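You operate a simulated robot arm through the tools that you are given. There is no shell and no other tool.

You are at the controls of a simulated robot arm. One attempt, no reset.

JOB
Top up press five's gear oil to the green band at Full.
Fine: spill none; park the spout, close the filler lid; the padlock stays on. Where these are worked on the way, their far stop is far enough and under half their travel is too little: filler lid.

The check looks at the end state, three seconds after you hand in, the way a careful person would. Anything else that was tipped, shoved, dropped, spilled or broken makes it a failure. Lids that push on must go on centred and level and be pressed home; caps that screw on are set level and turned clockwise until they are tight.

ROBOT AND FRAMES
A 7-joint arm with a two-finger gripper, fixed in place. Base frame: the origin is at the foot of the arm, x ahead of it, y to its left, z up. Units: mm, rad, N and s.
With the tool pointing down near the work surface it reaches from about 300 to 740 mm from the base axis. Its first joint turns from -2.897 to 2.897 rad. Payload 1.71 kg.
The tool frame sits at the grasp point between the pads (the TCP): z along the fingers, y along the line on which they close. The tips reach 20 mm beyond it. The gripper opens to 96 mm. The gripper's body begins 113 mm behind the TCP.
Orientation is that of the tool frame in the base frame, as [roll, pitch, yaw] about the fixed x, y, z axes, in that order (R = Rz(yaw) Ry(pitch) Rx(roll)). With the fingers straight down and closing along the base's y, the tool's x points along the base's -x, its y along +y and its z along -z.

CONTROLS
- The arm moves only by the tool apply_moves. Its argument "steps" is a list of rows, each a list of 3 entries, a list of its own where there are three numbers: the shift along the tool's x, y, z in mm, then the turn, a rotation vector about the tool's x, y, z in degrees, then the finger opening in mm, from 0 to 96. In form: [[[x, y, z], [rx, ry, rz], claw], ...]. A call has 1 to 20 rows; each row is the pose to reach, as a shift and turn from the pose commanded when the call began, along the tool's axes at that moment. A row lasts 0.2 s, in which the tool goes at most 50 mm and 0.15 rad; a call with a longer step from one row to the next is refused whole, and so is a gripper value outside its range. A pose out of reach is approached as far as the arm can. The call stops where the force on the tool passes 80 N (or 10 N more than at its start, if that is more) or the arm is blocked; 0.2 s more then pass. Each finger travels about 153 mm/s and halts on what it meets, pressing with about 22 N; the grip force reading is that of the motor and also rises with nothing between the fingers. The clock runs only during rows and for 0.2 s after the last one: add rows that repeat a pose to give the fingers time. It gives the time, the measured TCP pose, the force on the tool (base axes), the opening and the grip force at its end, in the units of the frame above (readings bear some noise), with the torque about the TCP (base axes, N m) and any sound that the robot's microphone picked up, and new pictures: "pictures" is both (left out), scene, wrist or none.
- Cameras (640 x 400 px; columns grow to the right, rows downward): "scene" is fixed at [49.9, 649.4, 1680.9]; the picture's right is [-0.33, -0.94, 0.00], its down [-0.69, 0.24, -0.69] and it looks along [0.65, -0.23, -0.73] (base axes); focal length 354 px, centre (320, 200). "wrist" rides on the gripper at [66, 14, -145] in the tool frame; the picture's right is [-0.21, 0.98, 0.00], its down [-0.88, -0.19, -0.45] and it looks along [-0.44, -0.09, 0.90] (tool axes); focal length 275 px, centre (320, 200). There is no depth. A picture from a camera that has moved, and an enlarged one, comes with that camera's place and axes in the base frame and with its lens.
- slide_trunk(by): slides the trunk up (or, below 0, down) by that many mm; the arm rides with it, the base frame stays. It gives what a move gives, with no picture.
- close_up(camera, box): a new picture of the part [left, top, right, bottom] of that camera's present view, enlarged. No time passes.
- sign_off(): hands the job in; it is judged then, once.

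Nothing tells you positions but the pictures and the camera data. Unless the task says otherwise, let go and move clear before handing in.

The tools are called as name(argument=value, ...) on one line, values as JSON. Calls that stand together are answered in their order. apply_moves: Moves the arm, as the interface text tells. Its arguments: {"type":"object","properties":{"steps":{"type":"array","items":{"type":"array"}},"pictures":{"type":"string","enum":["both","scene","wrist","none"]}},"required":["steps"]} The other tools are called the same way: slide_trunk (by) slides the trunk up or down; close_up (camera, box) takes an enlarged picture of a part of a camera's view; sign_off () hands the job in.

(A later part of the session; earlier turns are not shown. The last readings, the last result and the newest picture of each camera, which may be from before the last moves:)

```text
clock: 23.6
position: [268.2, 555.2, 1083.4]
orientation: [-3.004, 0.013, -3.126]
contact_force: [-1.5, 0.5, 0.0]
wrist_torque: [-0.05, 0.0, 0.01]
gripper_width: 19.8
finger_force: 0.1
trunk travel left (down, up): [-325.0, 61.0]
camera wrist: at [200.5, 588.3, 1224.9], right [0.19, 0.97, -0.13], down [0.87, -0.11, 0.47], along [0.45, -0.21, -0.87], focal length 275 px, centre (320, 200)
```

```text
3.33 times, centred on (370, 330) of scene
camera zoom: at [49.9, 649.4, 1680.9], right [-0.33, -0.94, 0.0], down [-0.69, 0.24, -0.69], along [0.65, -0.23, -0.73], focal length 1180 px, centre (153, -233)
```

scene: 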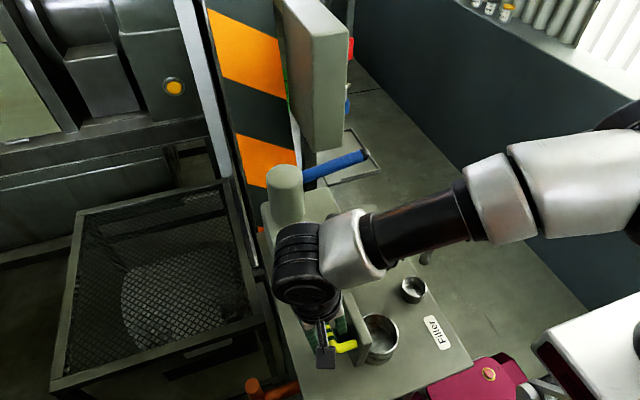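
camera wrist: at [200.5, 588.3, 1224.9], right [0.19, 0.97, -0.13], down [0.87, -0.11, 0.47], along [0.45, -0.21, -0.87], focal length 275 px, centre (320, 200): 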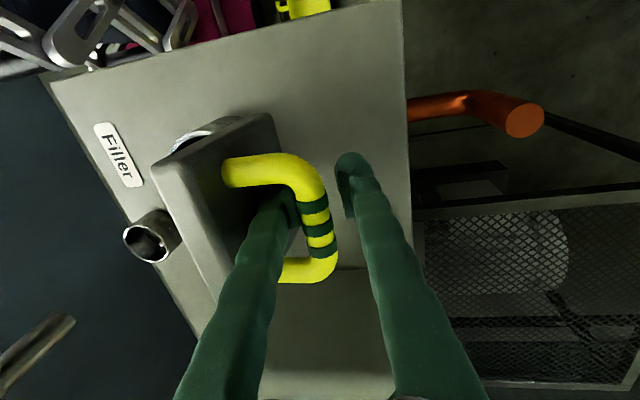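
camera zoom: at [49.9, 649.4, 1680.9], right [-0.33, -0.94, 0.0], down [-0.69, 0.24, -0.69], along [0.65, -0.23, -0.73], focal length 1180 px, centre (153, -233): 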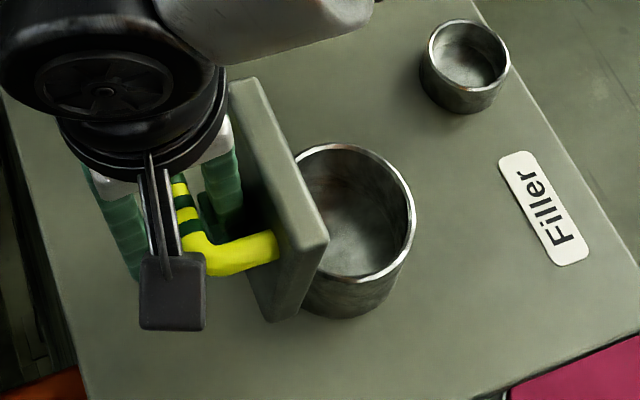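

The finger now sits freely in the loop and the lid holds its position. I'll use that finger to draw the handle a little further open and see whether there is a stop.

apply_moves(steps=[[[0, 6, 0], [0, 0, 0], 20], [[0, 12, 0], [0, 0, 0], 20], [[0, 18, 1], [0, 0, 0], 20], [[0, 24, 2], [0, 0, 0], 20]], pictures="wrist")

close_up(camera="scene", box=[280, 270, 460, 390])

```text
clock: 24.6
position: [268.2, 575.8, 1078.1]
orientation: [-2.995, 0.007, -3.127]
contact_force: [-3.7, -15.9, -18.7]
wrist_torque: [0.54, 0.02, -0.23]
gripper_width: 26.8
finger_force: 5.0
trunk travel left (down, up): [-325.0, 61.0]
camera wrist: at [200.4, 610.6, 1218.0], right [0.19, 0.97, -0.14], down [0.88, -0.11, 0.47], along [0.44, -0.21, -0.87], focal length 275 px, centre (320, 200)
```

wrist: 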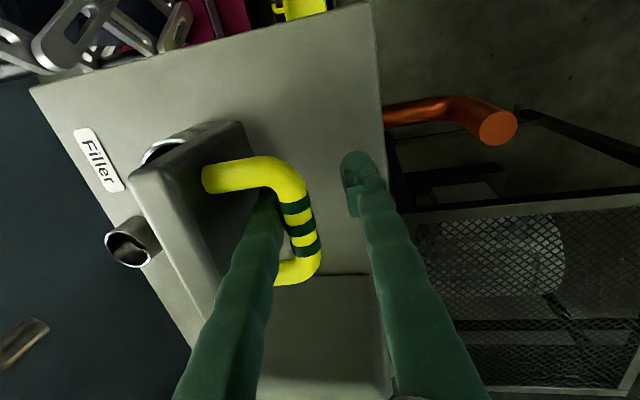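

```text
3.33 times, centred on (370, 330) of scene
camera zoom: at [49.9, 649.4, 1680.9], right [-0.33, -0.94, 0.0], down [-0.69, 0.24, -0.69], along [0.65, -0.23, -0.73], focal length 1180 px, centre (153, -233)
```

zoom: 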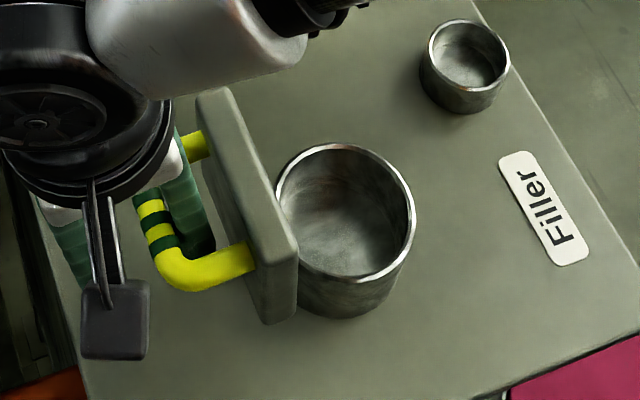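

The lid moved further and now resists, so it's at or near its stop. I'll back the finger off to mid-gap and withdraw upward, parallel to the lid.

apply_moves(steps=[[[0, 17, 0], [2, 0, 0], 20], [[0, 15, -5], [5, 0, 0], 20], [[0, 16, -10], [5, 0, 0], 20], [[0, 16, -10], [5, 0, 0], 20]], pictures="none")

close_up(camera="wrist", box=[160, 90, 400, 290])

close_up(camera="scene", box=[280, 270, 460, 390])

```text
clock: 25.2
position: [258.5, 581.7, 1070.1]
orientation: [-2.884, 0.018, -3.132]
contact_force: [21.8, -28.5, -30.1]
wrist_torque: [1.09, 0.57, 0.29]
gripper_width: 29.6
finger_force: 7.3
trunk travel left (down, up): [-325.0, 61.0]
stopped in row 3: the force on the tool passed its limit at 86 N (the readings are from after the stop); the commanded pose is now the measured one
```

```text
2.00 times, centred on (280, 190) of wrist
camera zoom: at [189.4, 630.5, 1206.0], right [0.2, 0.95, -0.25], down [0.87, -0.06, 0.49], along [0.45, -0.31, -0.83], focal length 551 px, centre (400, 220)
```

zoom: 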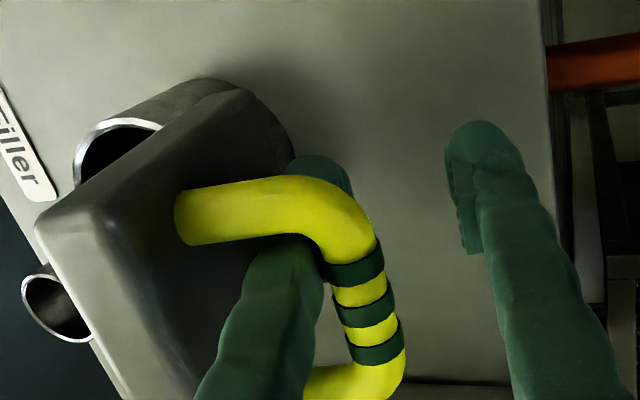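

```text
3.33 times, centred on (370, 330) of scene
camera zoom: at [49.9, 649.4, 1680.9], right [-0.33, -0.94, 0.0], down [-0.69, 0.24, -0.69], along [0.65, -0.23, -0.73], focal length 1180 px, centre (153, -233)
```

zoom: 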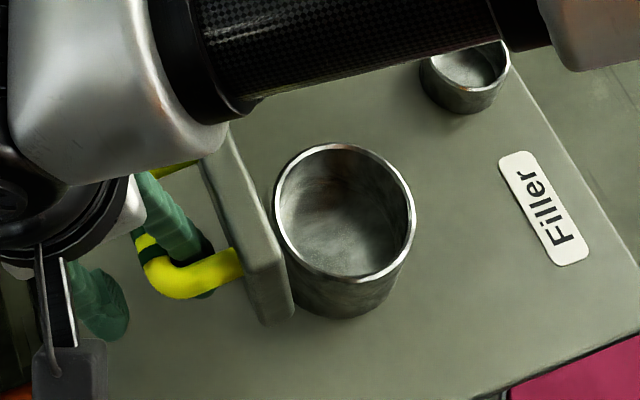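

I gave those offsets relative to the wrong reference, so the handle was pulled further against its stop. I'll ease back in -y now and re-centre the finger in the loop.

apply_moves(steps=[[[0, -4, 0], [0, 0, 0], 26], [[-3, -8, 0], [0, 0, 0], 24], [[-8, -10, 0], [0, 0, 0], 22], [[-8, -10, 0], [0, 0, 0], 22]], pictures="wrist")

close_up(camera="wrist", box=[160, 90, 400, 290])

close_up(camera="scene", box=[280, 270, 460, 390])

```text
clock: 26.2
position: [257.0, 575.1, 1075.8]
orientation: [-2.893, 0.013, -3.128]
contact_force: [0.5, -25.2, -31.9]
wrist_torque: [1.02, 0.01, 0.05]
gripper_width: 30.3
finger_force: 6.2
trunk travel left (down, up): [-325.0, 61.0]
camera wrist: at [189.8, 623.4, 1212.6], right [0.19, 0.95, -0.24], down [0.87, -0.06, 0.48], along [0.45, -0.3, -0.84], focal length 275 px, centre (320, 200)
```

wrist: 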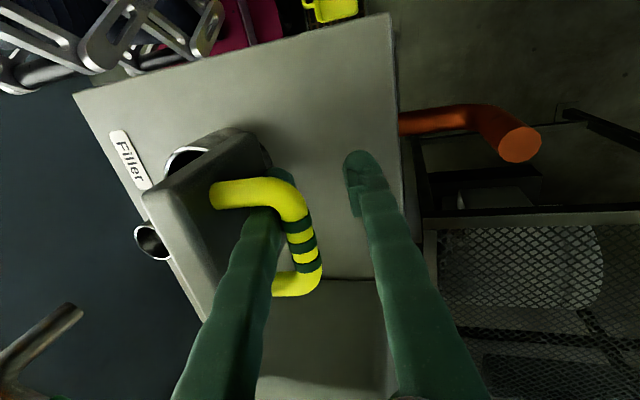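

```text
2.00 times, centred on (280, 190) of wrist
camera zoom: at [189.8, 623.4, 1212.6], right [0.19, 0.95, -0.24], down [0.87, -0.06, 0.48], along [0.45, -0.3, -0.84], focal length 551 px, centre (400, 220)
```

zoom: 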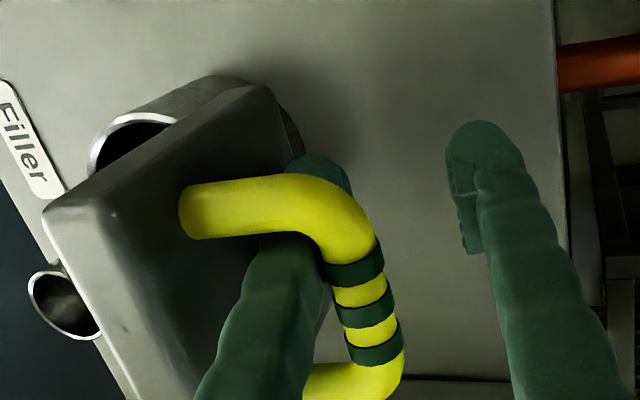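

```text
3.33 times, centred on (370, 330) of scene
camera zoom: at [49.9, 649.4, 1680.9], right [-0.33, -0.94, 0.0], down [-0.69, 0.24, -0.69], along [0.65, -0.23, -0.73], focal length 1180 px, centre (153, -233)
```

zoom: 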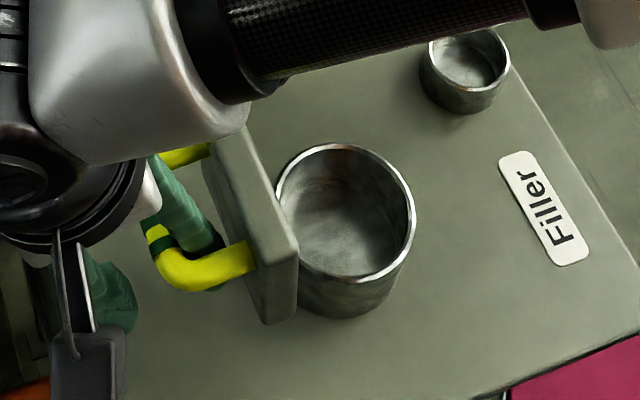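

apply_moves(steps=[[[0, 0, 3], [0, 0, 0], 34], [[0, -3, 5], [0, 0, 0], 34], [[0, -5, 5], [0, 0, 0], 34], [[0, -5, 5], [0, 0, 0], 34]], pictures="none")

close_up(camera="wrist", box=[160, 90, 400, 290])

close_up(camera="scene", box=[280, 270, 460, 390])

```text
clock: 27.2
position: [258.6, 571.6, 1074.2]
orientation: [-2.902, 0.015, -3.127]
contact_force: [-0.9, -1.0, -1.1]
wrist_torque: [-0.02, -0.01, 0.01]
gripper_width: 34.0
finger_force: 0.0
trunk travel left (down, up): [-325.0, 61.0]
```

```text
2.00 times, centred on (280, 190) of wrist
camera zoom: at [190.2, 618.9, 1210.8], right [0.2, 0.95, -0.23], down [0.87, -0.06, 0.49], along [0.45, -0.3, -0.84], focal length 551 px, centre (400, 220)
```

zoom: 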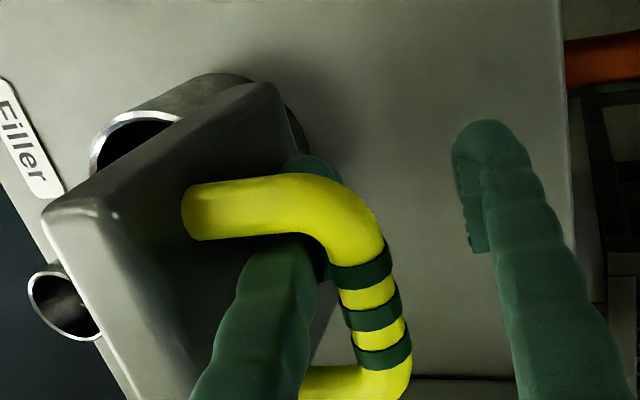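

```text
3.33 times, centred on (370, 330) of scene
camera zoom: at [49.9, 649.4, 1680.9], right [-0.33, -0.94, 0.0], down [-0.69, 0.24, -0.69], along [0.65, -0.23, -0.73], focal length 1180 px, centre (153, -233)
```

zoom: 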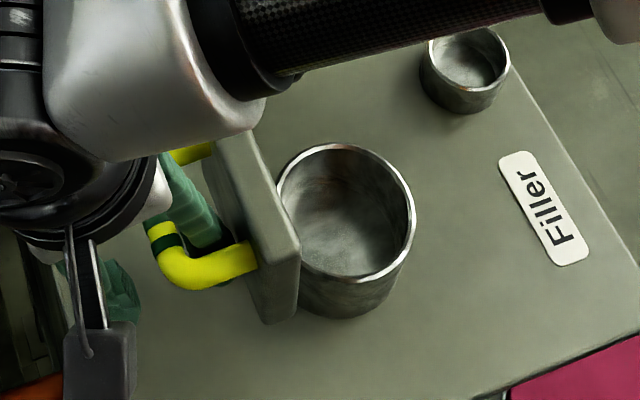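

apply_moves(steps=[[[-5, 0, 0], [0, 0, 0], 38], [[-10, 0, 0], [0, 0, 0], 42], [[-12, 0, 0], [0, 0, 0], 44], [[-12, 0, 0], [0, 0, 0], 44]], pictures="none")

close_up(camera="wrist", box=[160, 90, 400, 290])

close_up(camera="scene", box=[280, 270, 460, 390])

```text
clock: 28.2
position: [270.9, 571.9, 1075.3]
orientation: [-2.896, 0.015, -3.127]
contact_force: [0.7, 0.1, 0.1]
wrist_torque: [-0.03, 0.0, 0.01]
gripper_width: 44.0
finger_force: 0.0
trunk travel left (down, up): [-325.0, 61.0]
```

```text
2.00 times, centred on (280, 190) of wrist
camera zoom: at [202.6, 618.8, 1210.7], right [0.2, 0.95, -0.23], down [0.87, -0.06, 0.49], along [0.45, -0.3, -0.84], focal length 551 px, centre (400, 220)
```

zoom: 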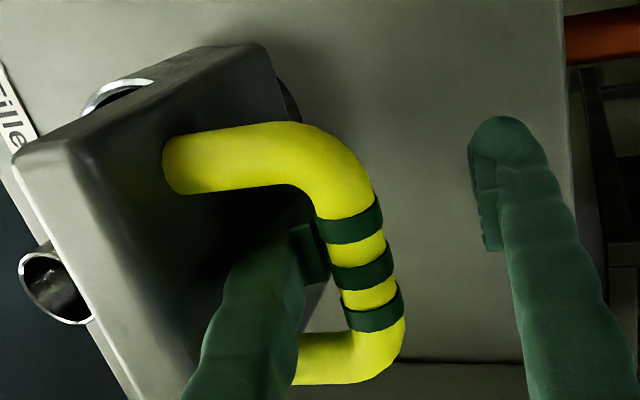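

```text
3.33 times, centred on (370, 330) of scene
camera zoom: at [49.9, 649.4, 1680.9], right [-0.33, -0.94, 0.0], down [-0.69, 0.24, -0.69], along [0.65, -0.23, -0.73], focal length 1180 px, centre (153, -233)
```

zoom: 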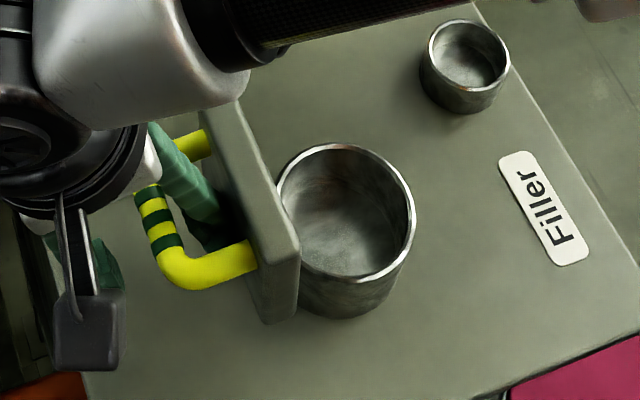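

apply_moves(steps=[[[0, -3, 0], [0, 0, 0], 44], [[0, -3, -8], [0, 0, 0], 44], [[0, -3, -16], [0, 0, 0], 44]], pictures="none")

close_up(camera="wrist", box=[160, 90, 400, 290])

```text
clock: 29.0
position: [270.7, 572.2, 1090.9]
orientation: [-2.897, 0.016, -3.128]
contact_force: [-0.4, -0.3, -0.1]
wrist_torque: [0.01, 0.06, -0.04]
gripper_width: 44.0
finger_force: 0.0
trunk travel left (down, up): [-325.0, 61.0]
```

```text
2.00 times, centred on (280, 190) of wrist
camera zoom: at [202.3, 619.6, 1226.1], right [0.2, 0.95, -0.23], down [0.87, -0.06, 0.49], along [0.45, -0.3, -0.84], focal length 551 px, centre (400, 220)
```

zoom: 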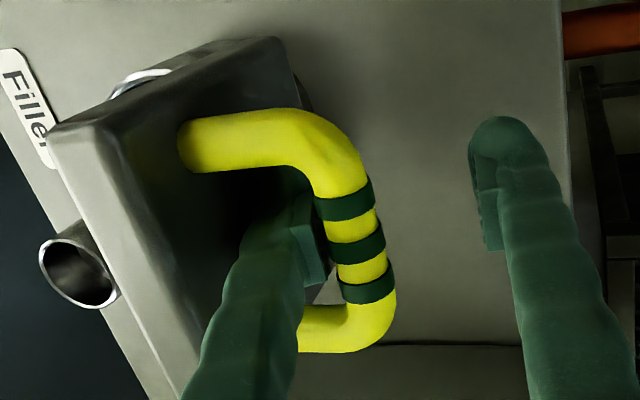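

apply_moves(steps=[[[0, -3, -4], [0, 0, 0], 46], [[0, -4, -12], [0, 0, 0], 46], [[0, -4, -24], [0, 0, 0], 46], [[0, -4, -36], [0, 0, 0], 46]], pictures="wrist")

close_up(camera="scene", box=[280, 270, 460, 390])

```text
clock: 30.0
position: [270.7, 577.9, 1126.6]
orientation: [-2.897, 0.016, -3.128]
contact_force: [0.4, -1.3, -0.5]
wrist_torque: [-0.01, 0.01, 0.0]
gripper_width: 46.1
finger_force: 0.0
trunk travel left (down, up): [-325.0, 61.0]
camera wrist: at [201.9, 625.5, 1262.3], right [0.2, 0.95, -0.23], down [0.87, -0.06, 0.49], along [0.45, -0.3, -0.84], focal length 275 px, centre (320, 200)
```

wrist: 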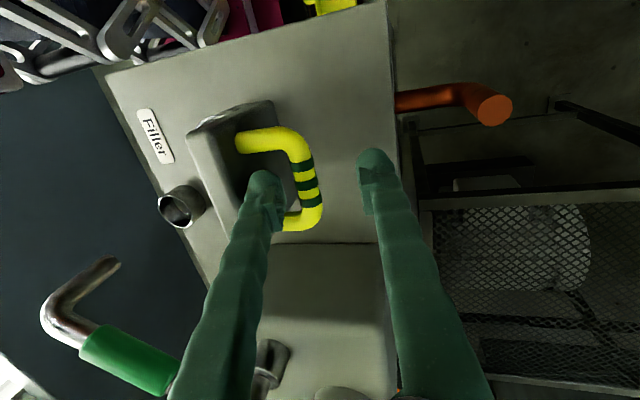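

```text
3.33 times, centred on (370, 330) of scene
camera zoom: at [49.9, 649.4, 1680.9], right [-0.33, -0.94, 0.0], down [-0.69, 0.24, -0.69], along [0.65, -0.23, -0.73], focal length 1180 px, centre (153, -233)
```

zoom: 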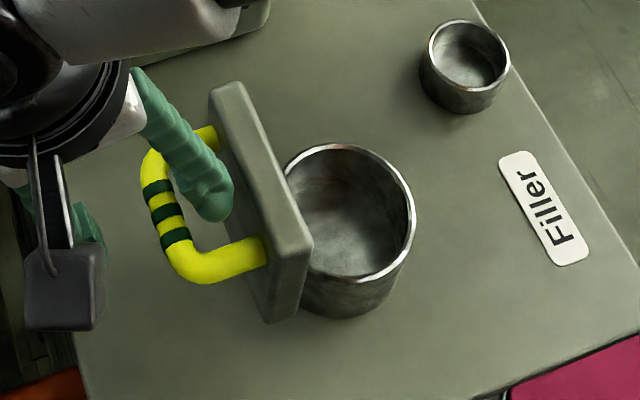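

apply_moves(steps=[[[0, 0, -12], [0, 0, 0], 44], [[0, 3, -26], [0, 0, 0], 40], [[0, 6, -60], [0, 0, 0], 40], [[0, 6, -100], [0, 0, 0], 40]], pictures="both")

close_up(camera="scene", box=[280, 270, 460, 390])

```text
clock: 31.0
position: [269.7, 612.3, 1218.7]
orientation: [-2.889, 0.012, -3.128]
contact_force: [-0.3, 0.0, 0.1]
wrist_torque: [-0.04, -0.02, 0.01]
gripper_width: 40.1
finger_force: 0.1
trunk travel left (down, up): [-325.0, 61.0]
camera wrist: at [201.7, 660.9, 1354.7], right [0.2, 0.95, -0.24], down [0.87, -0.06, 0.49], along [0.45, -0.31, -0.84], focal length 275 px, centre (320, 200)
```

scene: 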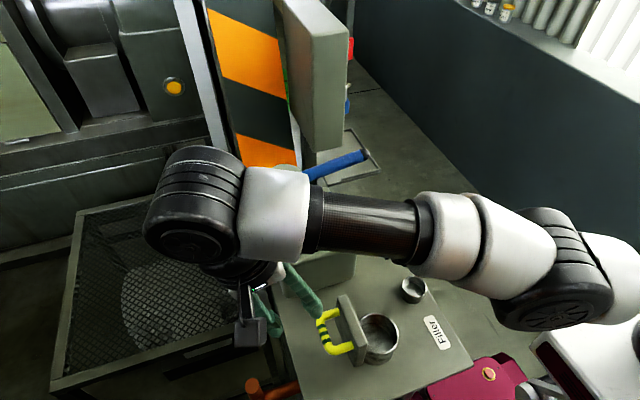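
wrist: 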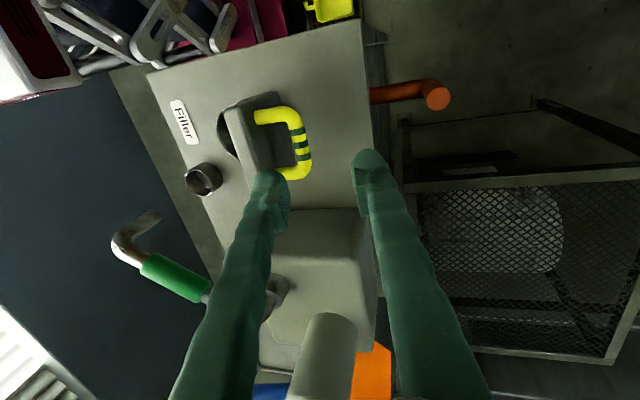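

```text
3.33 times, centred on (370, 330) of scene
camera zoom: at [49.9, 649.4, 1680.9], right [-0.33, -0.94, 0.0], down [-0.69, 0.24, -0.69], along [0.65, -0.23, -0.73], focal length 1180 px, centre (153, -233)
```

zoom: 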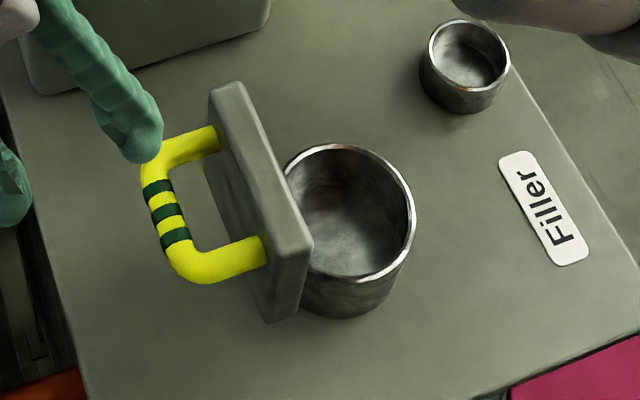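

The filler is open and the lid stands on its own. The spout tip is about (339, 338, 1108), directly above the drip cup, so that is its parked position. Next I'll rise, straighten the tool and go above the spout's green grip.

apply_moves(steps=[[[0, -12, -48], [-4, 0, 0], 60], [[0, -25, -97], [-8, 0, 0], 60], [[-23, -66, -86], [-14.5, 0, 0], 60], [[-46, -106, -76], [-14.5, 0, 0], 60], [[-69, -146, -66], [-14.5, 0, 0], 60], [[-92, -187, -56], [-14.5, 0, 0], 60], [[-115, -227, -46], [-14.5, 0, 0], 60], [[-115, -227, -46], [-14.5, 0, 0], 60]], pictures="none")

```text
refused: row 2 steps farther than a row can; nothing moved
```

apply_moves(steps=[[[0, -11, -45], [-4, 0, 0], 60], [[0, -22, -89], [-8, 0, 0], 60], [[-20, -55, -82], [-14.5, 0, 0], 60], [[-40, -92, -75], [-14.5, 0, 0], 60], [[-60, -129, -68], [-14.5, 0, 0], 60], [[-80, -166, -60], [-14.5, 0, 0], 60], [[-100, -203, -52], [-14.5, 0, 0], 60], [[-115, -227, -46], [-14.5, 0, 0], 60], [[-115, -227, -46], [-14.5, 0, 0], 60]], pictures="none")

```text
clock: 33.0
position: [384.2, 398.3, 1322.1]
orientation: [3.132, 0.016, -3.128]
contact_force: [0.2, -0.4, 0.3]
wrist_torque: [0.01, -0.01, -0.04]
gripper_width: 60.0
finger_force: 0.2
out of reach, approached as far as the arm can: row 2
trunk travel left (down, up): [-325.0, 61.0]
```

apply_moves(steps=[[[0, 0, 0], [0, 0, -8], 60], [[0, 0, 0], [0, 0, -16], 60], [[0, 0, 0], [0, 0, -24], 60], [[0, 0, 0], [0, 0, -32], 60], [[0, 0, 0], [0, 0, -40], 60], [[0, 0, 0], [0, 0, -48], 60], [[0, 0, 0], [0, 0, -54], 60], [[0, 0, 0], [0, 0, -54], 60]], pictures="both")

```text
clock: 34.8
position: [385.2, 400.1, 1322.9]
orientation: [-3.136, 0.016, -2.186]
contact_force: [-0.9, -0.3, 0.4]
wrist_torque: [0.0, 0.0, 0.02]
gripper_width: 60.0
finger_force: 0.0
trunk travel left (down, up): [-325.0, 61.0]
camera wrist: at [332.8, 352.0, 1466.0], right [-0.68, 0.73, 0.0], down [0.65, 0.61, 0.46], along [0.34, 0.31, -0.89], focal length 275 px, centre (320, 200)
```

scene: 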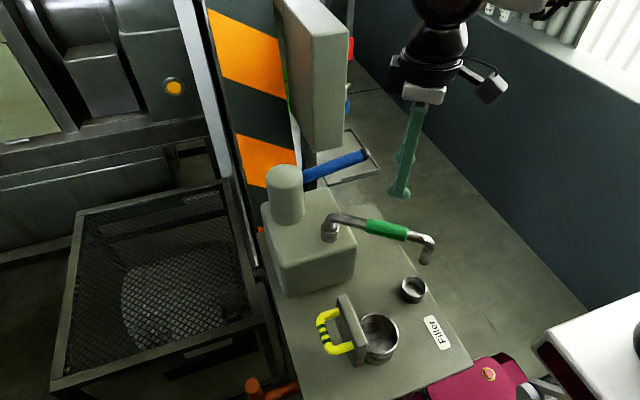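
wrist: 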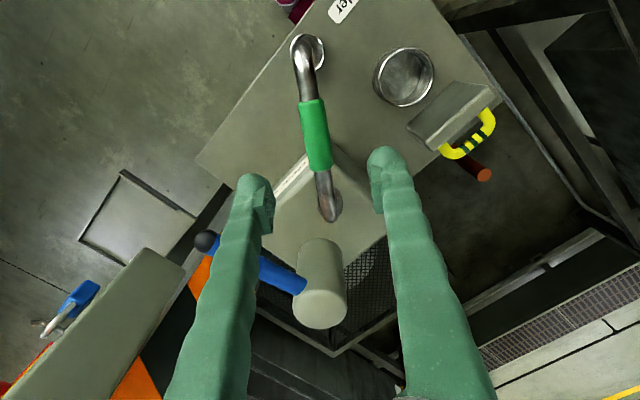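

From here I get the spout pivot at about (446, 479), the pipe at z ≈ 1170, the green grip's centre near (390, 401), and the filler mouth near (268, 457, 1040). I'll descend over the grip.

apply_moves(steps=[[[-4, -3, 40], [0, 0, 2], 60], [[-4, -3, 80], [0, 0, 2], 60], [[-4, -3, 115], [0, 0, 2], 60], [[-4, -3, 115], [0, 0, 2], 60]], pictures="both")

```text
clock: 35.8
position: [391.6, 400.0, 1207.5]
orientation: [-3.135, 0.017, -2.22]
contact_force: [0.1, 0.4, -0.5]
wrist_torque: [0.0, 0.0, -0.01]
gripper_width: 60.0
finger_force: 0.1
trunk travel left (down, up): [-325.0, 61.0]
camera wrist: at [337.8, 355.0, 1351.9], right [-0.65, 0.76, 0.0], down [0.67, 0.58, 0.46], along [0.35, 0.3, -0.89], focal length 275 px, centre (320, 200)
```

scene: 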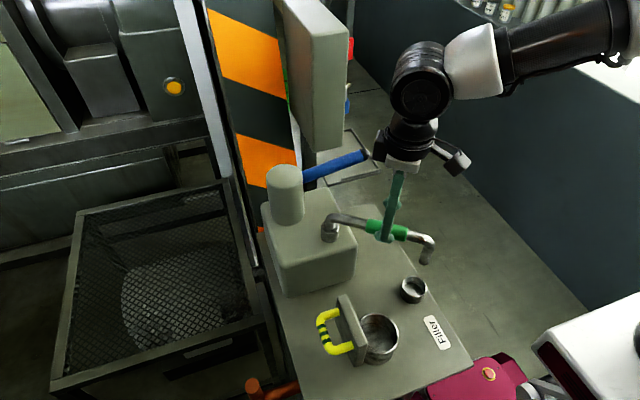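
wrist: 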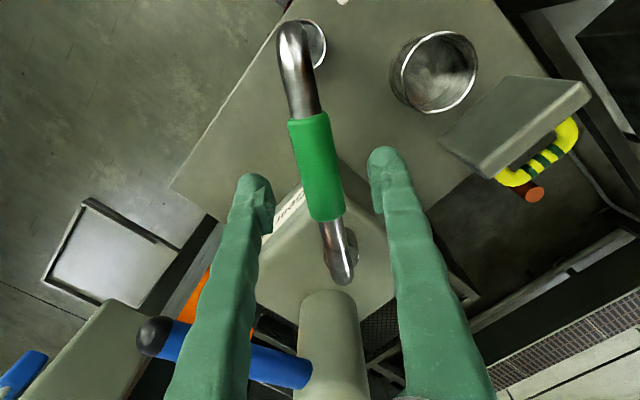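

apply_moves(steps=[[[0, 0, 18], [0, 0, 0], 60], [[0, 0, 36], [0, 0, 0], 60], [[0, 0, 36], [0, 0, 0], 40], [[0, 0, 36], [0, 0, 0], 25], [[0, 0, 36], [0, 0, 0], 15], [[0, 0, 36], [0, 0, 0], 15]], pictures="both")

```text
clock: 37.2
position: [391.7, 400.1, 1170.8]
orientation: [-3.138, 0.016, -2.222]
contact_force: [1.5, -2.5, -2.8]
wrist_torque: [0.16, 0.05, -0.79]
gripper_width: 23.8
finger_force: 35.0
trunk travel left (down, up): [-325.0, 61.0]
camera wrist: at [339.5, 355.7, 1315.0], right [-0.65, 0.76, 0.0], down [0.67, 0.58, 0.46], along [0.35, 0.3, -0.89], focal length 275 px, centre (320, 200)
```

scene: 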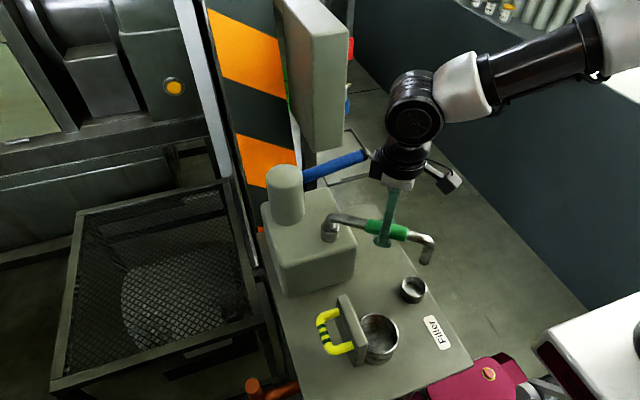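
wrist: 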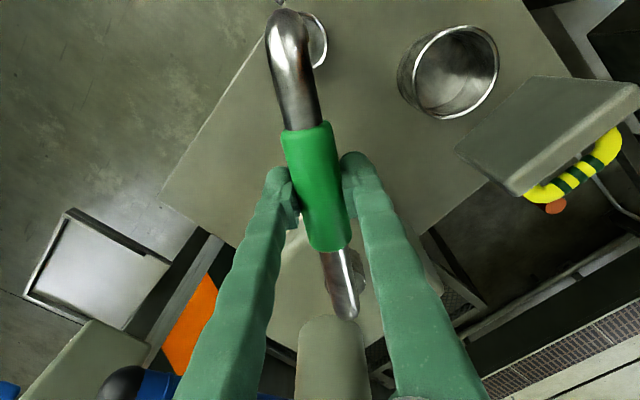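

The grip holds the spout. I'll swing it a little about its pivot to confirm the motion is free.

apply_moves(steps=[[[0.1, 6.7, 0], [0, 0, 4], 15], [[-0.3, 13.3, 0], [0, 0, 8], 15], [[-1.1, 20, 0], [0, 0, 12], 15]], pictures="none")

```text
clock: 38.0
position: [376.7, 416.1, 1171.8]
orientation: [-3.14, 0.018, -2.431]
contact_force: [2.7, 3.0, -10.1]
wrist_torque: [0.24, -0.28, 0.04]
gripper_width: 23.5
finger_force: 34.7
trunk travel left (down, up): [-325.0, 61.0]
```

apply_moves(steps=[[[-0.3, 9.8, 0], [0, 0, 6], 15], [[-1.5, 19.5, 0], [0, 0, 12], 15], [[-3.8, 29, 0], [0, 0, 18], 15], [[-7.1, 38.2, 0], [0, 0, 24], 15], [[-11.3, 47.1, 0], [0, 0, 30], 15]], pictures="both")

close_up(camera="wrist", box=[220, 0, 420, 160])

close_up(camera="scene", box=[300, 200, 460, 390])

```text
clock: 39.2
position: [353.7, 460.0, 1170.9]
orientation: [3.136, 0.016, -2.955]
contact_force: [-0.9, 8.6, -4.0]
wrist_torque: [0.1, -0.33, 0.93]
gripper_width: 24.7
finger_force: 35.0
trunk travel left (down, up): [-325.0, 61.0]
camera wrist: at [283.9, 459.8, 1315.4], right [0.02, 1.0, 0.01], down [0.89, -0.02, 0.46], along [0.46, 0.0, -0.89], focal length 275 px, centre (320, 200)
```

scene: 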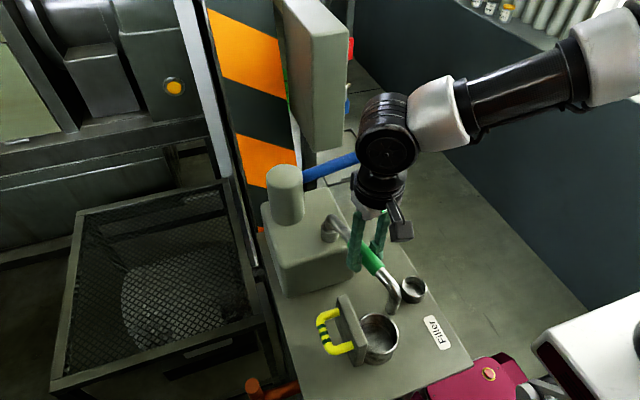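
wrist: 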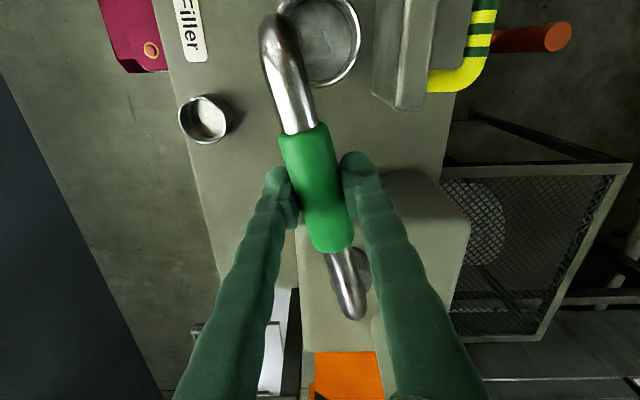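

```text
2.50 times, centred on (320, 80) of wrist
camera zoom: at [283.9, 459.8, 1315.4], right [0.02, 1.0, 0.01], down [0.89, -0.02, 0.46], along [0.46, 0.0, -0.89], focal length 688 px, centre (320, 500)
```

zoom: 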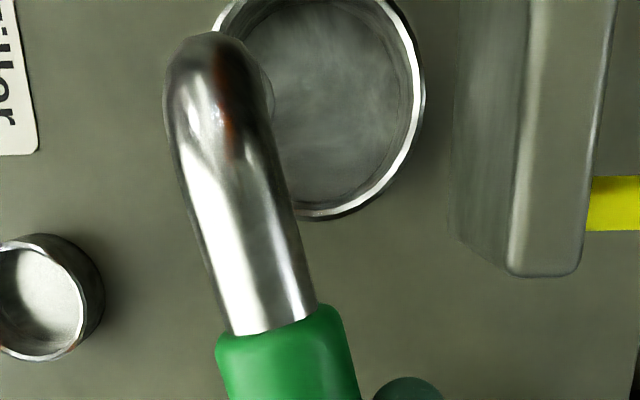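

```text
2.11 times, centred on (380, 295) of scene
camera zoom: at [49.9, 649.4, 1680.9], right [-0.33, -0.94, 0.0], down [-0.69, 0.24, -0.69], along [0.65, -0.23, -0.73], focal length 745 px, centre (194, 0)
```

zoom: 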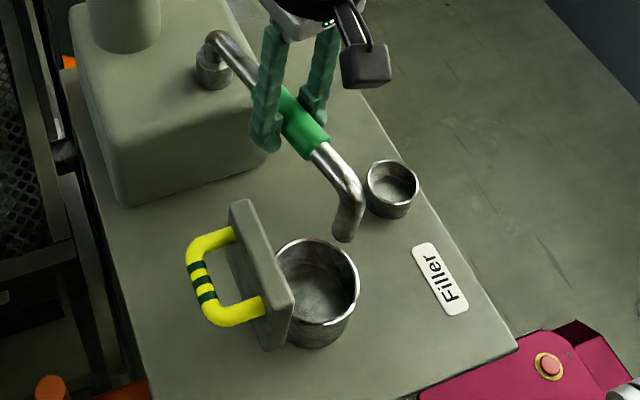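

The spout outlet is over the filler's near edge and needs about 6° more to be centred.

apply_moves(steps=[[[-0.1, 4.9, 0], [0, 0, 3], 15], [[-0.4, 9.9, 0], [0, 0, 6], 15], [[-0.4, 9.9, 0], [0, 0, 6], 15]], pictures="both")

close_up(camera="wrist", box=[220, 0, 420, 160])

close_up(camera="scene", box=[300, 200, 460, 390])

```text
clock: 40.0
position: [351.3, 468.1, 1171.7]
orientation: [3.134, 0.016, -3.059]
contact_force: [-6.0, 9.7, -0.1]
wrist_torque: [0.1, 0.35, 0.99]
gripper_width: 24.7
finger_force: 35.2
trunk travel left (down, up): [-325.0, 61.0]
camera wrist: at [282.4, 476.0, 1315.4], right [0.12, 0.99, 0.01], down [0.88, -0.12, 0.46], along [0.46, -0.05, -0.89], focal length 275 px, centre (320, 200)
```

scene: 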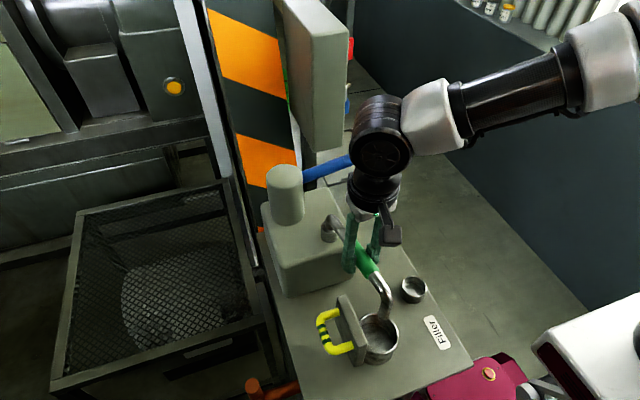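
wrist: 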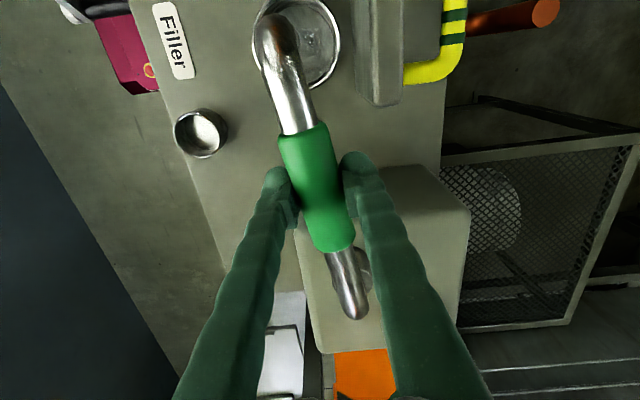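

```text
2.50 times, centred on (320, 80) of wrist
camera zoom: at [282.4, 476.0, 1315.4], right [0.12, 0.99, 0.01], down [0.88, -0.12, 0.46], along [0.46, -0.05, -0.89], focal length 688 px, centre (320, 500)
```

zoom: 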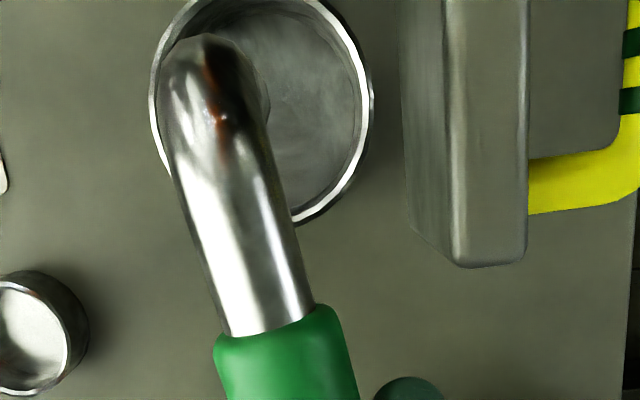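

```text
2.11 times, centred on (380, 295) of scene
camera zoom: at [49.9, 649.4, 1680.9], right [-0.33, -0.94, 0.0], down [-0.69, 0.24, -0.69], along [0.65, -0.23, -0.73], focal length 745 px, centre (194, 0)
```

zoom: 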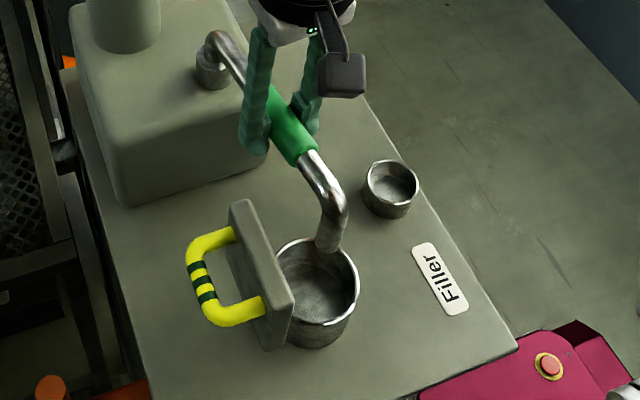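

Both views put the outlet at about (269, 460), right over the filler centre (269, 460). I'll release the spout and rise clear.

apply_moves(steps=[[[0, 0, 0], [0, 0, 0], 35], [[0, 0, 0], [0, 0, 0], 60], [[0, 0, 0], [0, 0, 0], 60], [[0, 0, -40], [0, 0, 0], 60], [[0, 0, -80], [0, 0, 0], 60], [[0, 0, -125], [0, 0, 0], 60], [[0, 0, -165], [0, 0, 0], 60], [[0, 0, -165], [0, 0, 0], 60]], pictures="both")

close_up(camera="scene", box=[260, 140, 400, 260])

```text
clock: 41.8
position: [348.6, 465.0, 1337.0]
orientation: [3.132, 0.015, -3.059]
contact_force: [0.7, -0.4, 0.5]
wrist_torque: [-0.01, 0.02, 0.0]
gripper_width: 60.2
finger_force: 0.1
trunk travel left (down, up): [-325.0, 61.0]
camera wrist: at [278.8, 472.7, 1481.3], right [0.12, 0.99, 0.01], down [0.88, -0.12, 0.46], along [0.45, -0.05, -0.89], focal length 275 px, centre (320, 200)
```

scene: 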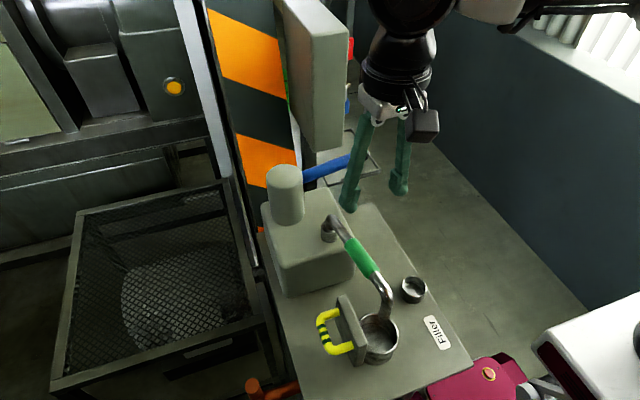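
wrist: 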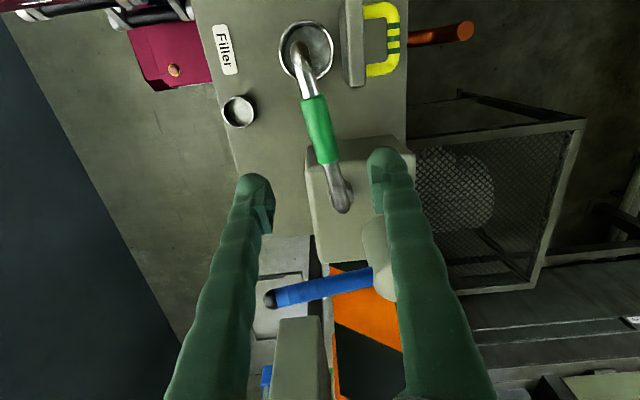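

```text
3.33 times, centred on (330, 200) of scene
camera zoom: at [49.9, 649.4, 1680.9], right [-0.33, -0.94, 0.0], down [-0.69, 0.24, -0.69], along [0.65, -0.23, -0.73], focal length 1180 px, centre (287, 200)
```

zoom: 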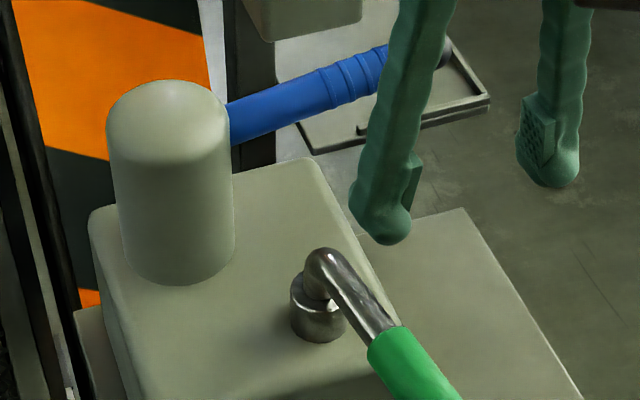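

The spout stays put over the filler. Now the blue pump lever: its grip runs from about (542, 510, 1203) to the black ball end at about (552, 373, 1216), roughly along -y. I'll go above its ribbed part with the fingers closing along x.

apply_moves(steps=[[[-18, -8, 0], [0, 0, -7.8], 60], [[-36, -16, 0], [0, 0, -15.5], 60], [[-54, -24, 0], [0, 0, -23.2], 60], [[-72, -32, 0], [0, 0, -31], 60], [[-90, -40, 0], [0, 0, -38.7], 60], [[-108, -48, 0], [0, 0, -46.4], 60], [[-126, -56, 0], [0, 0, -54.1], 60], [[-144, -64, 0], [0, 0, -61.8], 60], [[-162, -72, 0], [0, 0, -69.5], 60], [[-180, -80, 0], [0, 0, -77.2], 60], [[-196, -86, 10], [0, 0, -85], 60], [[-196, -86, 30], [0, 0, -85], 60], [[-196, -86, 30], [0, 0, -85], 60]], pictures="both")

```text
clock: 44.6
position: [555.8, 398.5, 1310.2]
orientation: [-3.129, 0.008, -1.575]
contact_force: [-0.4, -0.2, -0.4]
wrist_torque: [-0.01, 0.0, -0.01]
gripper_width: 60.1
finger_force: 0.1
trunk travel left (down, up): [-325.0, 61.0]
camera wrist: at [540.8, 333.5, 1454.2], right [-0.98, 0.21, -0.01], down [0.18, 0.87, 0.45], along [0.11, 0.44, -0.89], focal length 275 px, centre (320, 200)
```

scene: 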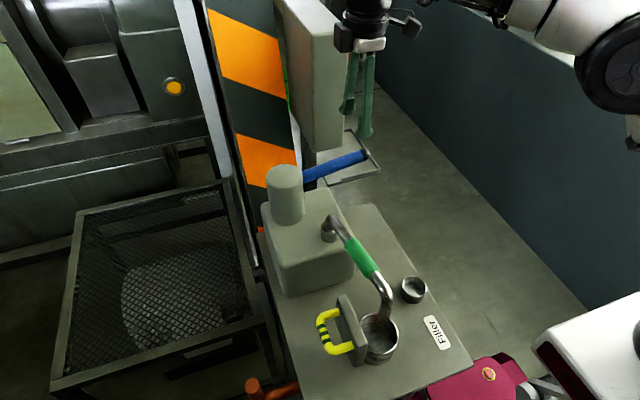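
wrist: 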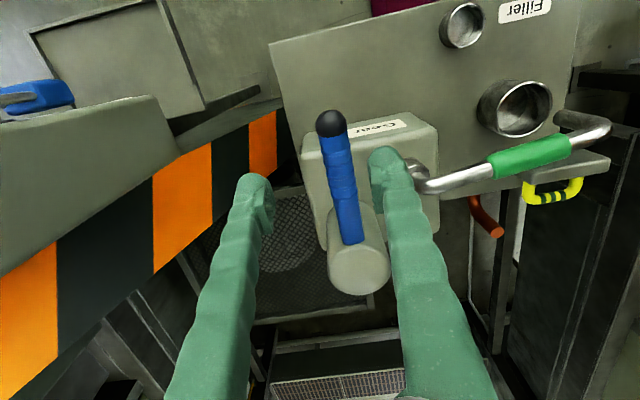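

apply_moves(steps=[[[0, 9, 40], [0, 0, 0], 60], [[0, 9, 65], [0, 0, 0], 60], [[0, 9, 65], [0, 0, 0], 60]], pictures="both")

```text
clock: 45.4
position: [545.9, 397.4, 1245.3]
orientation: [-3.126, 0.01, -1.573]
contact_force: [-0.7, 0.1, -0.1]
wrist_torque: [0.02, -0.02, -0.02]
gripper_width: 60.1
finger_force: 0.0
trunk travel left (down, up): [-325.0, 61.0]
camera wrist: at [529.4, 330.7, 1389.0], right [-0.98, 0.21, -0.01], down [0.18, 0.87, 0.46], along [0.11, 0.44, -0.89], focal length 275 px, centre (320, 200)
```

scene: 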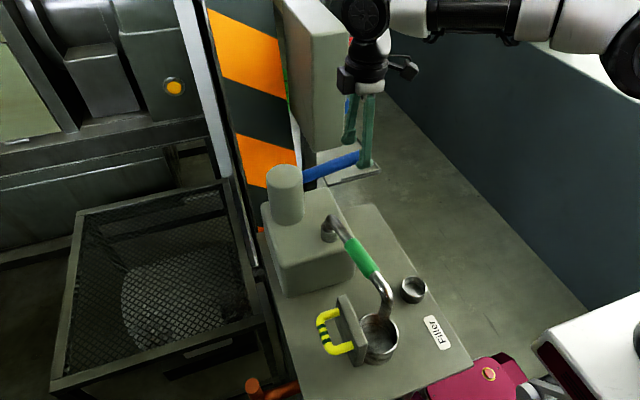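
wrist: 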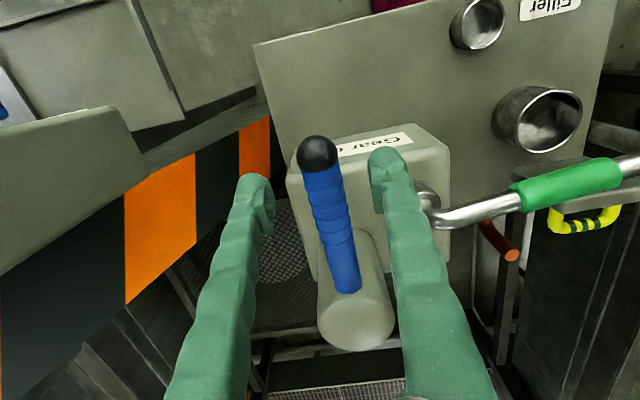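

apply_moves(steps=[[[0, 0, 20], [0, 0, 0], 60], [[0, 0, 20], [0, 0, 0], 35], [[0, 0, 20], [0, 0, 0], 20], [[0, 0, 20], [0, 0, 0], 12], [[0, 0, 20], [0, 0, 0], 12]], pictures="wrist")

```text
clock: 46.6
position: [544.6, 399.4, 1226.0]
orientation: [-3.127, 0.01, -1.572]
contact_force: [-12.2, -1.2, -3.1]
wrist_torque: [-0.21, 0.19, 0.7]
gripper_width: 20.8
finger_force: 34.9
trunk travel left (down, up): [-325.0, 61.0]
camera wrist: at [528.7, 331.9, 1369.5], right [-0.98, 0.21, -0.01], down [0.18, 0.87, 0.45], along [0.1, 0.44, -0.89], focal length 275 px, centre (320, 200)
```

wrist: 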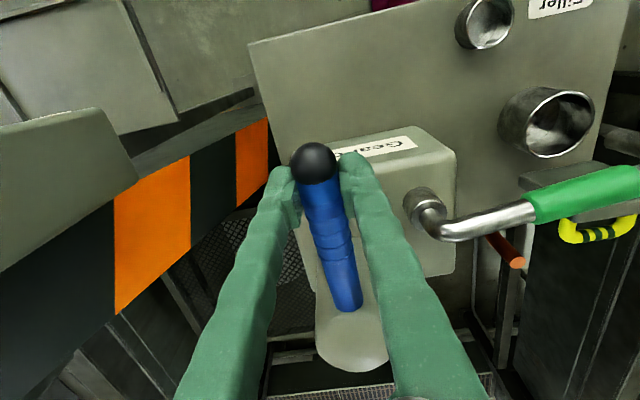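

The lever is gripped near its end. I'll try a gentle downward push and read the force.

apply_moves(steps=[[[0, 1, 4], [0, 0, 0], 12], [[0, 1, 8], [0, 0, 0], 12], [[0, 1, 12], [0, 0, 0], 12]], pictures="none")

```text
clock: 47.4
position: [544.9, 397.0, 1214.7]
orientation: [-3.125, 0.01, -1.577]
contact_force: [-6.5, -1.6, 8.4]
wrist_torque: [1.08, 0.17, 0.71]
gripper_width: 20.8
finger_force: 35.0
trunk travel left (down, up): [-325.0, 61.0]
```

apply_moves(steps=[[[0, 1, 8], [0, 0, 0], 12], [[0, 1, 16], [0, 0, 0], 12], [[0, 1, 24], [0, 0, 0], 12], [[0, 1, 32], [0, 0, 0], 12], [[0, 1, 40], [0, 0, 0], 12]], pictures="both")

close_up(camera="scene", box=[300, 200, 460, 390])

```text
clock: 48.6
position: [546.0, 398.4, 1172.8]
orientation: [-3.123, 0.011, -1.575]
contact_force: [2.8, 0.9, 8.8]
wrist_torque: [1.02, -0.05, 0.75]
gripper_width: 20.5
finger_force: 34.8
trunk travel left (down, up): [-325.0, 61.0]
camera wrist: at [528.1, 331.5, 1317.4], right [-0.98, 0.21, -0.01], down [0.18, 0.87, 0.46], along [0.11, 0.44, -0.89], focal length 275 px, centre (320, 200)
```

scene: 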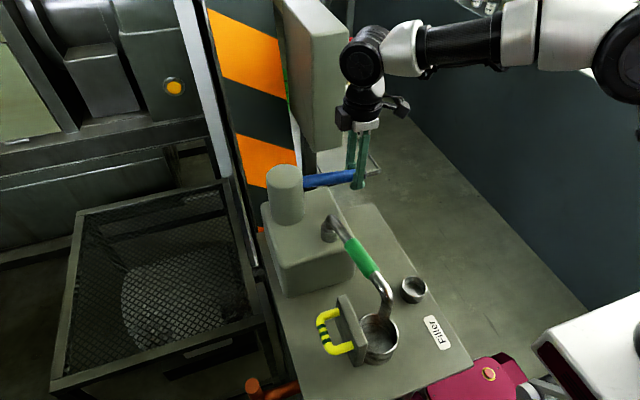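
wrist: 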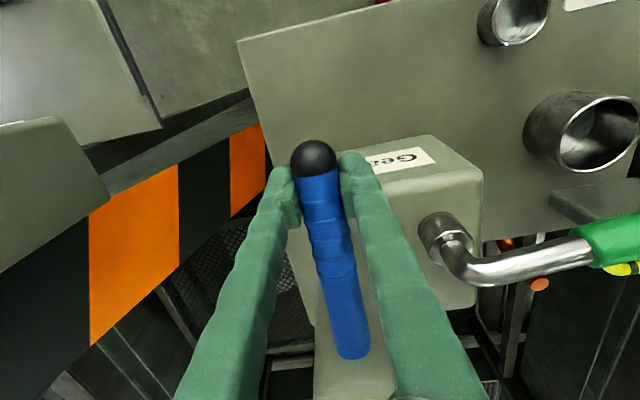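

```text
2.11 times, centred on (380, 295) of scene
camera zoom: at [49.9, 649.4, 1680.9], right [-0.33, -0.94, 0.0], down [-0.69, 0.24, -0.69], along [0.65, -0.23, -0.73], focal length 745 px, centre (194, 0)
```

zoom: 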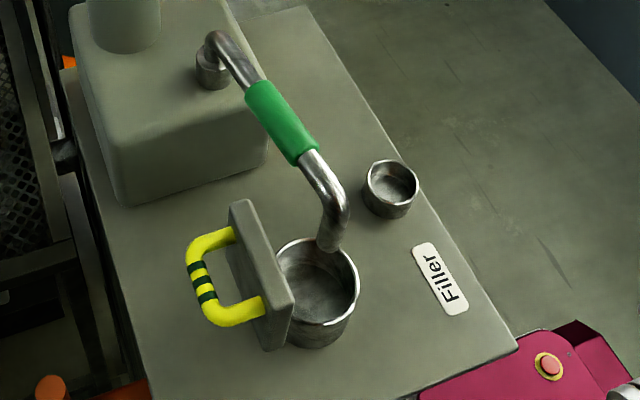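

apply_moves(steps=[[[-1, 0, 7], [0, 0, 0], 12], [[-2.5, 0, 14], [0, 0, 0], 12], [[-4.5, 0, 21], [0, 0, 0], 12], [[-7, 0, 28], [0, 0, 0], 12]], pictures="none")

close_up(camera="scene", box=[300, 200, 460, 390])

```text
clock: 49.6
position: [544.9, 404.6, 1141.4]
orientation: [-3.133, 0.006, -1.575]
contact_force: [3.6, -3.8, 5.2]
wrist_torque: [-0.48, -0.01, 0.36]
gripper_width: 21.8
finger_force: 16.1
trunk travel left (down, up): [-325.0, 61.0]
```

```text
2.11 times, centred on (380, 295) of scene
camera zoom: at [49.9, 649.4, 1680.9], right [-0.33, -0.94, 0.0], down [-0.69, 0.24, -0.69], along [0.65, -0.23, -0.73], focal length 745 px, centre (194, 0)
```

zoom: 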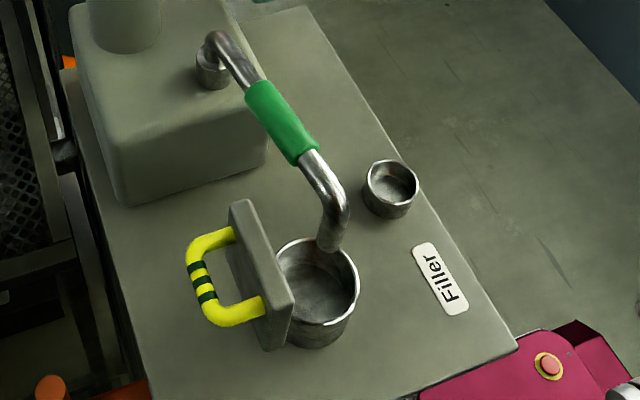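

close_up(camera="wrist", box=[200, 80, 480, 380])

close_up(camera="scene", box=[250, 80, 430, 260])

```text
1.33 times, centred on (340, 230) of wrist
camera zoom: at [529.4, 338.4, 1285.0], right [-0.98, 0.21, -0.01], down [0.18, 0.87, 0.45], along [0.1, 0.44, -0.89], focal length 367 px, centre (293, 160)
```

zoom: 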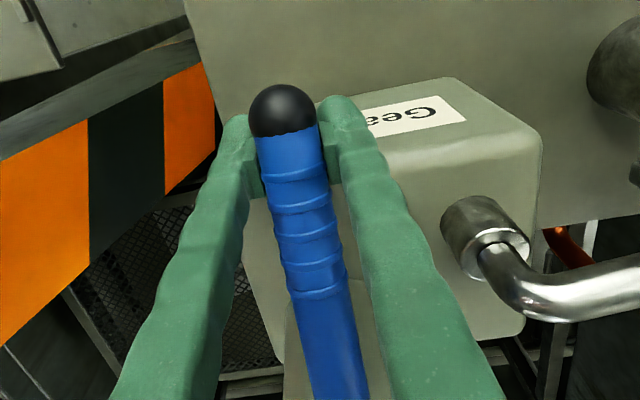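

```text
2.22 times, centred on (340, 170) of scene
camera zoom: at [49.9, 649.4, 1680.9], right [-0.33, -0.94, 0.0], down [-0.69, 0.24, -0.69], along [0.65, -0.23, -0.73], focal length 787 px, centre (276, 267)
```

zoom: 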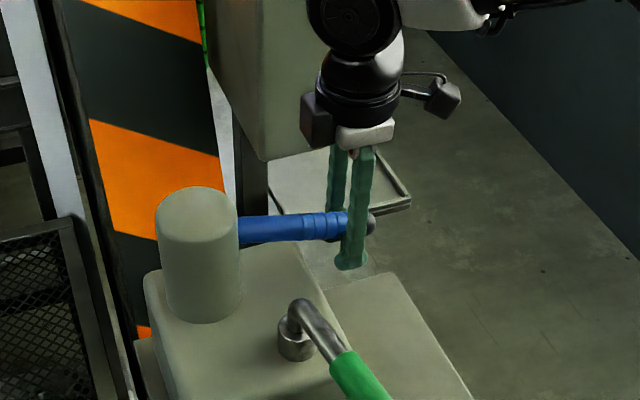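

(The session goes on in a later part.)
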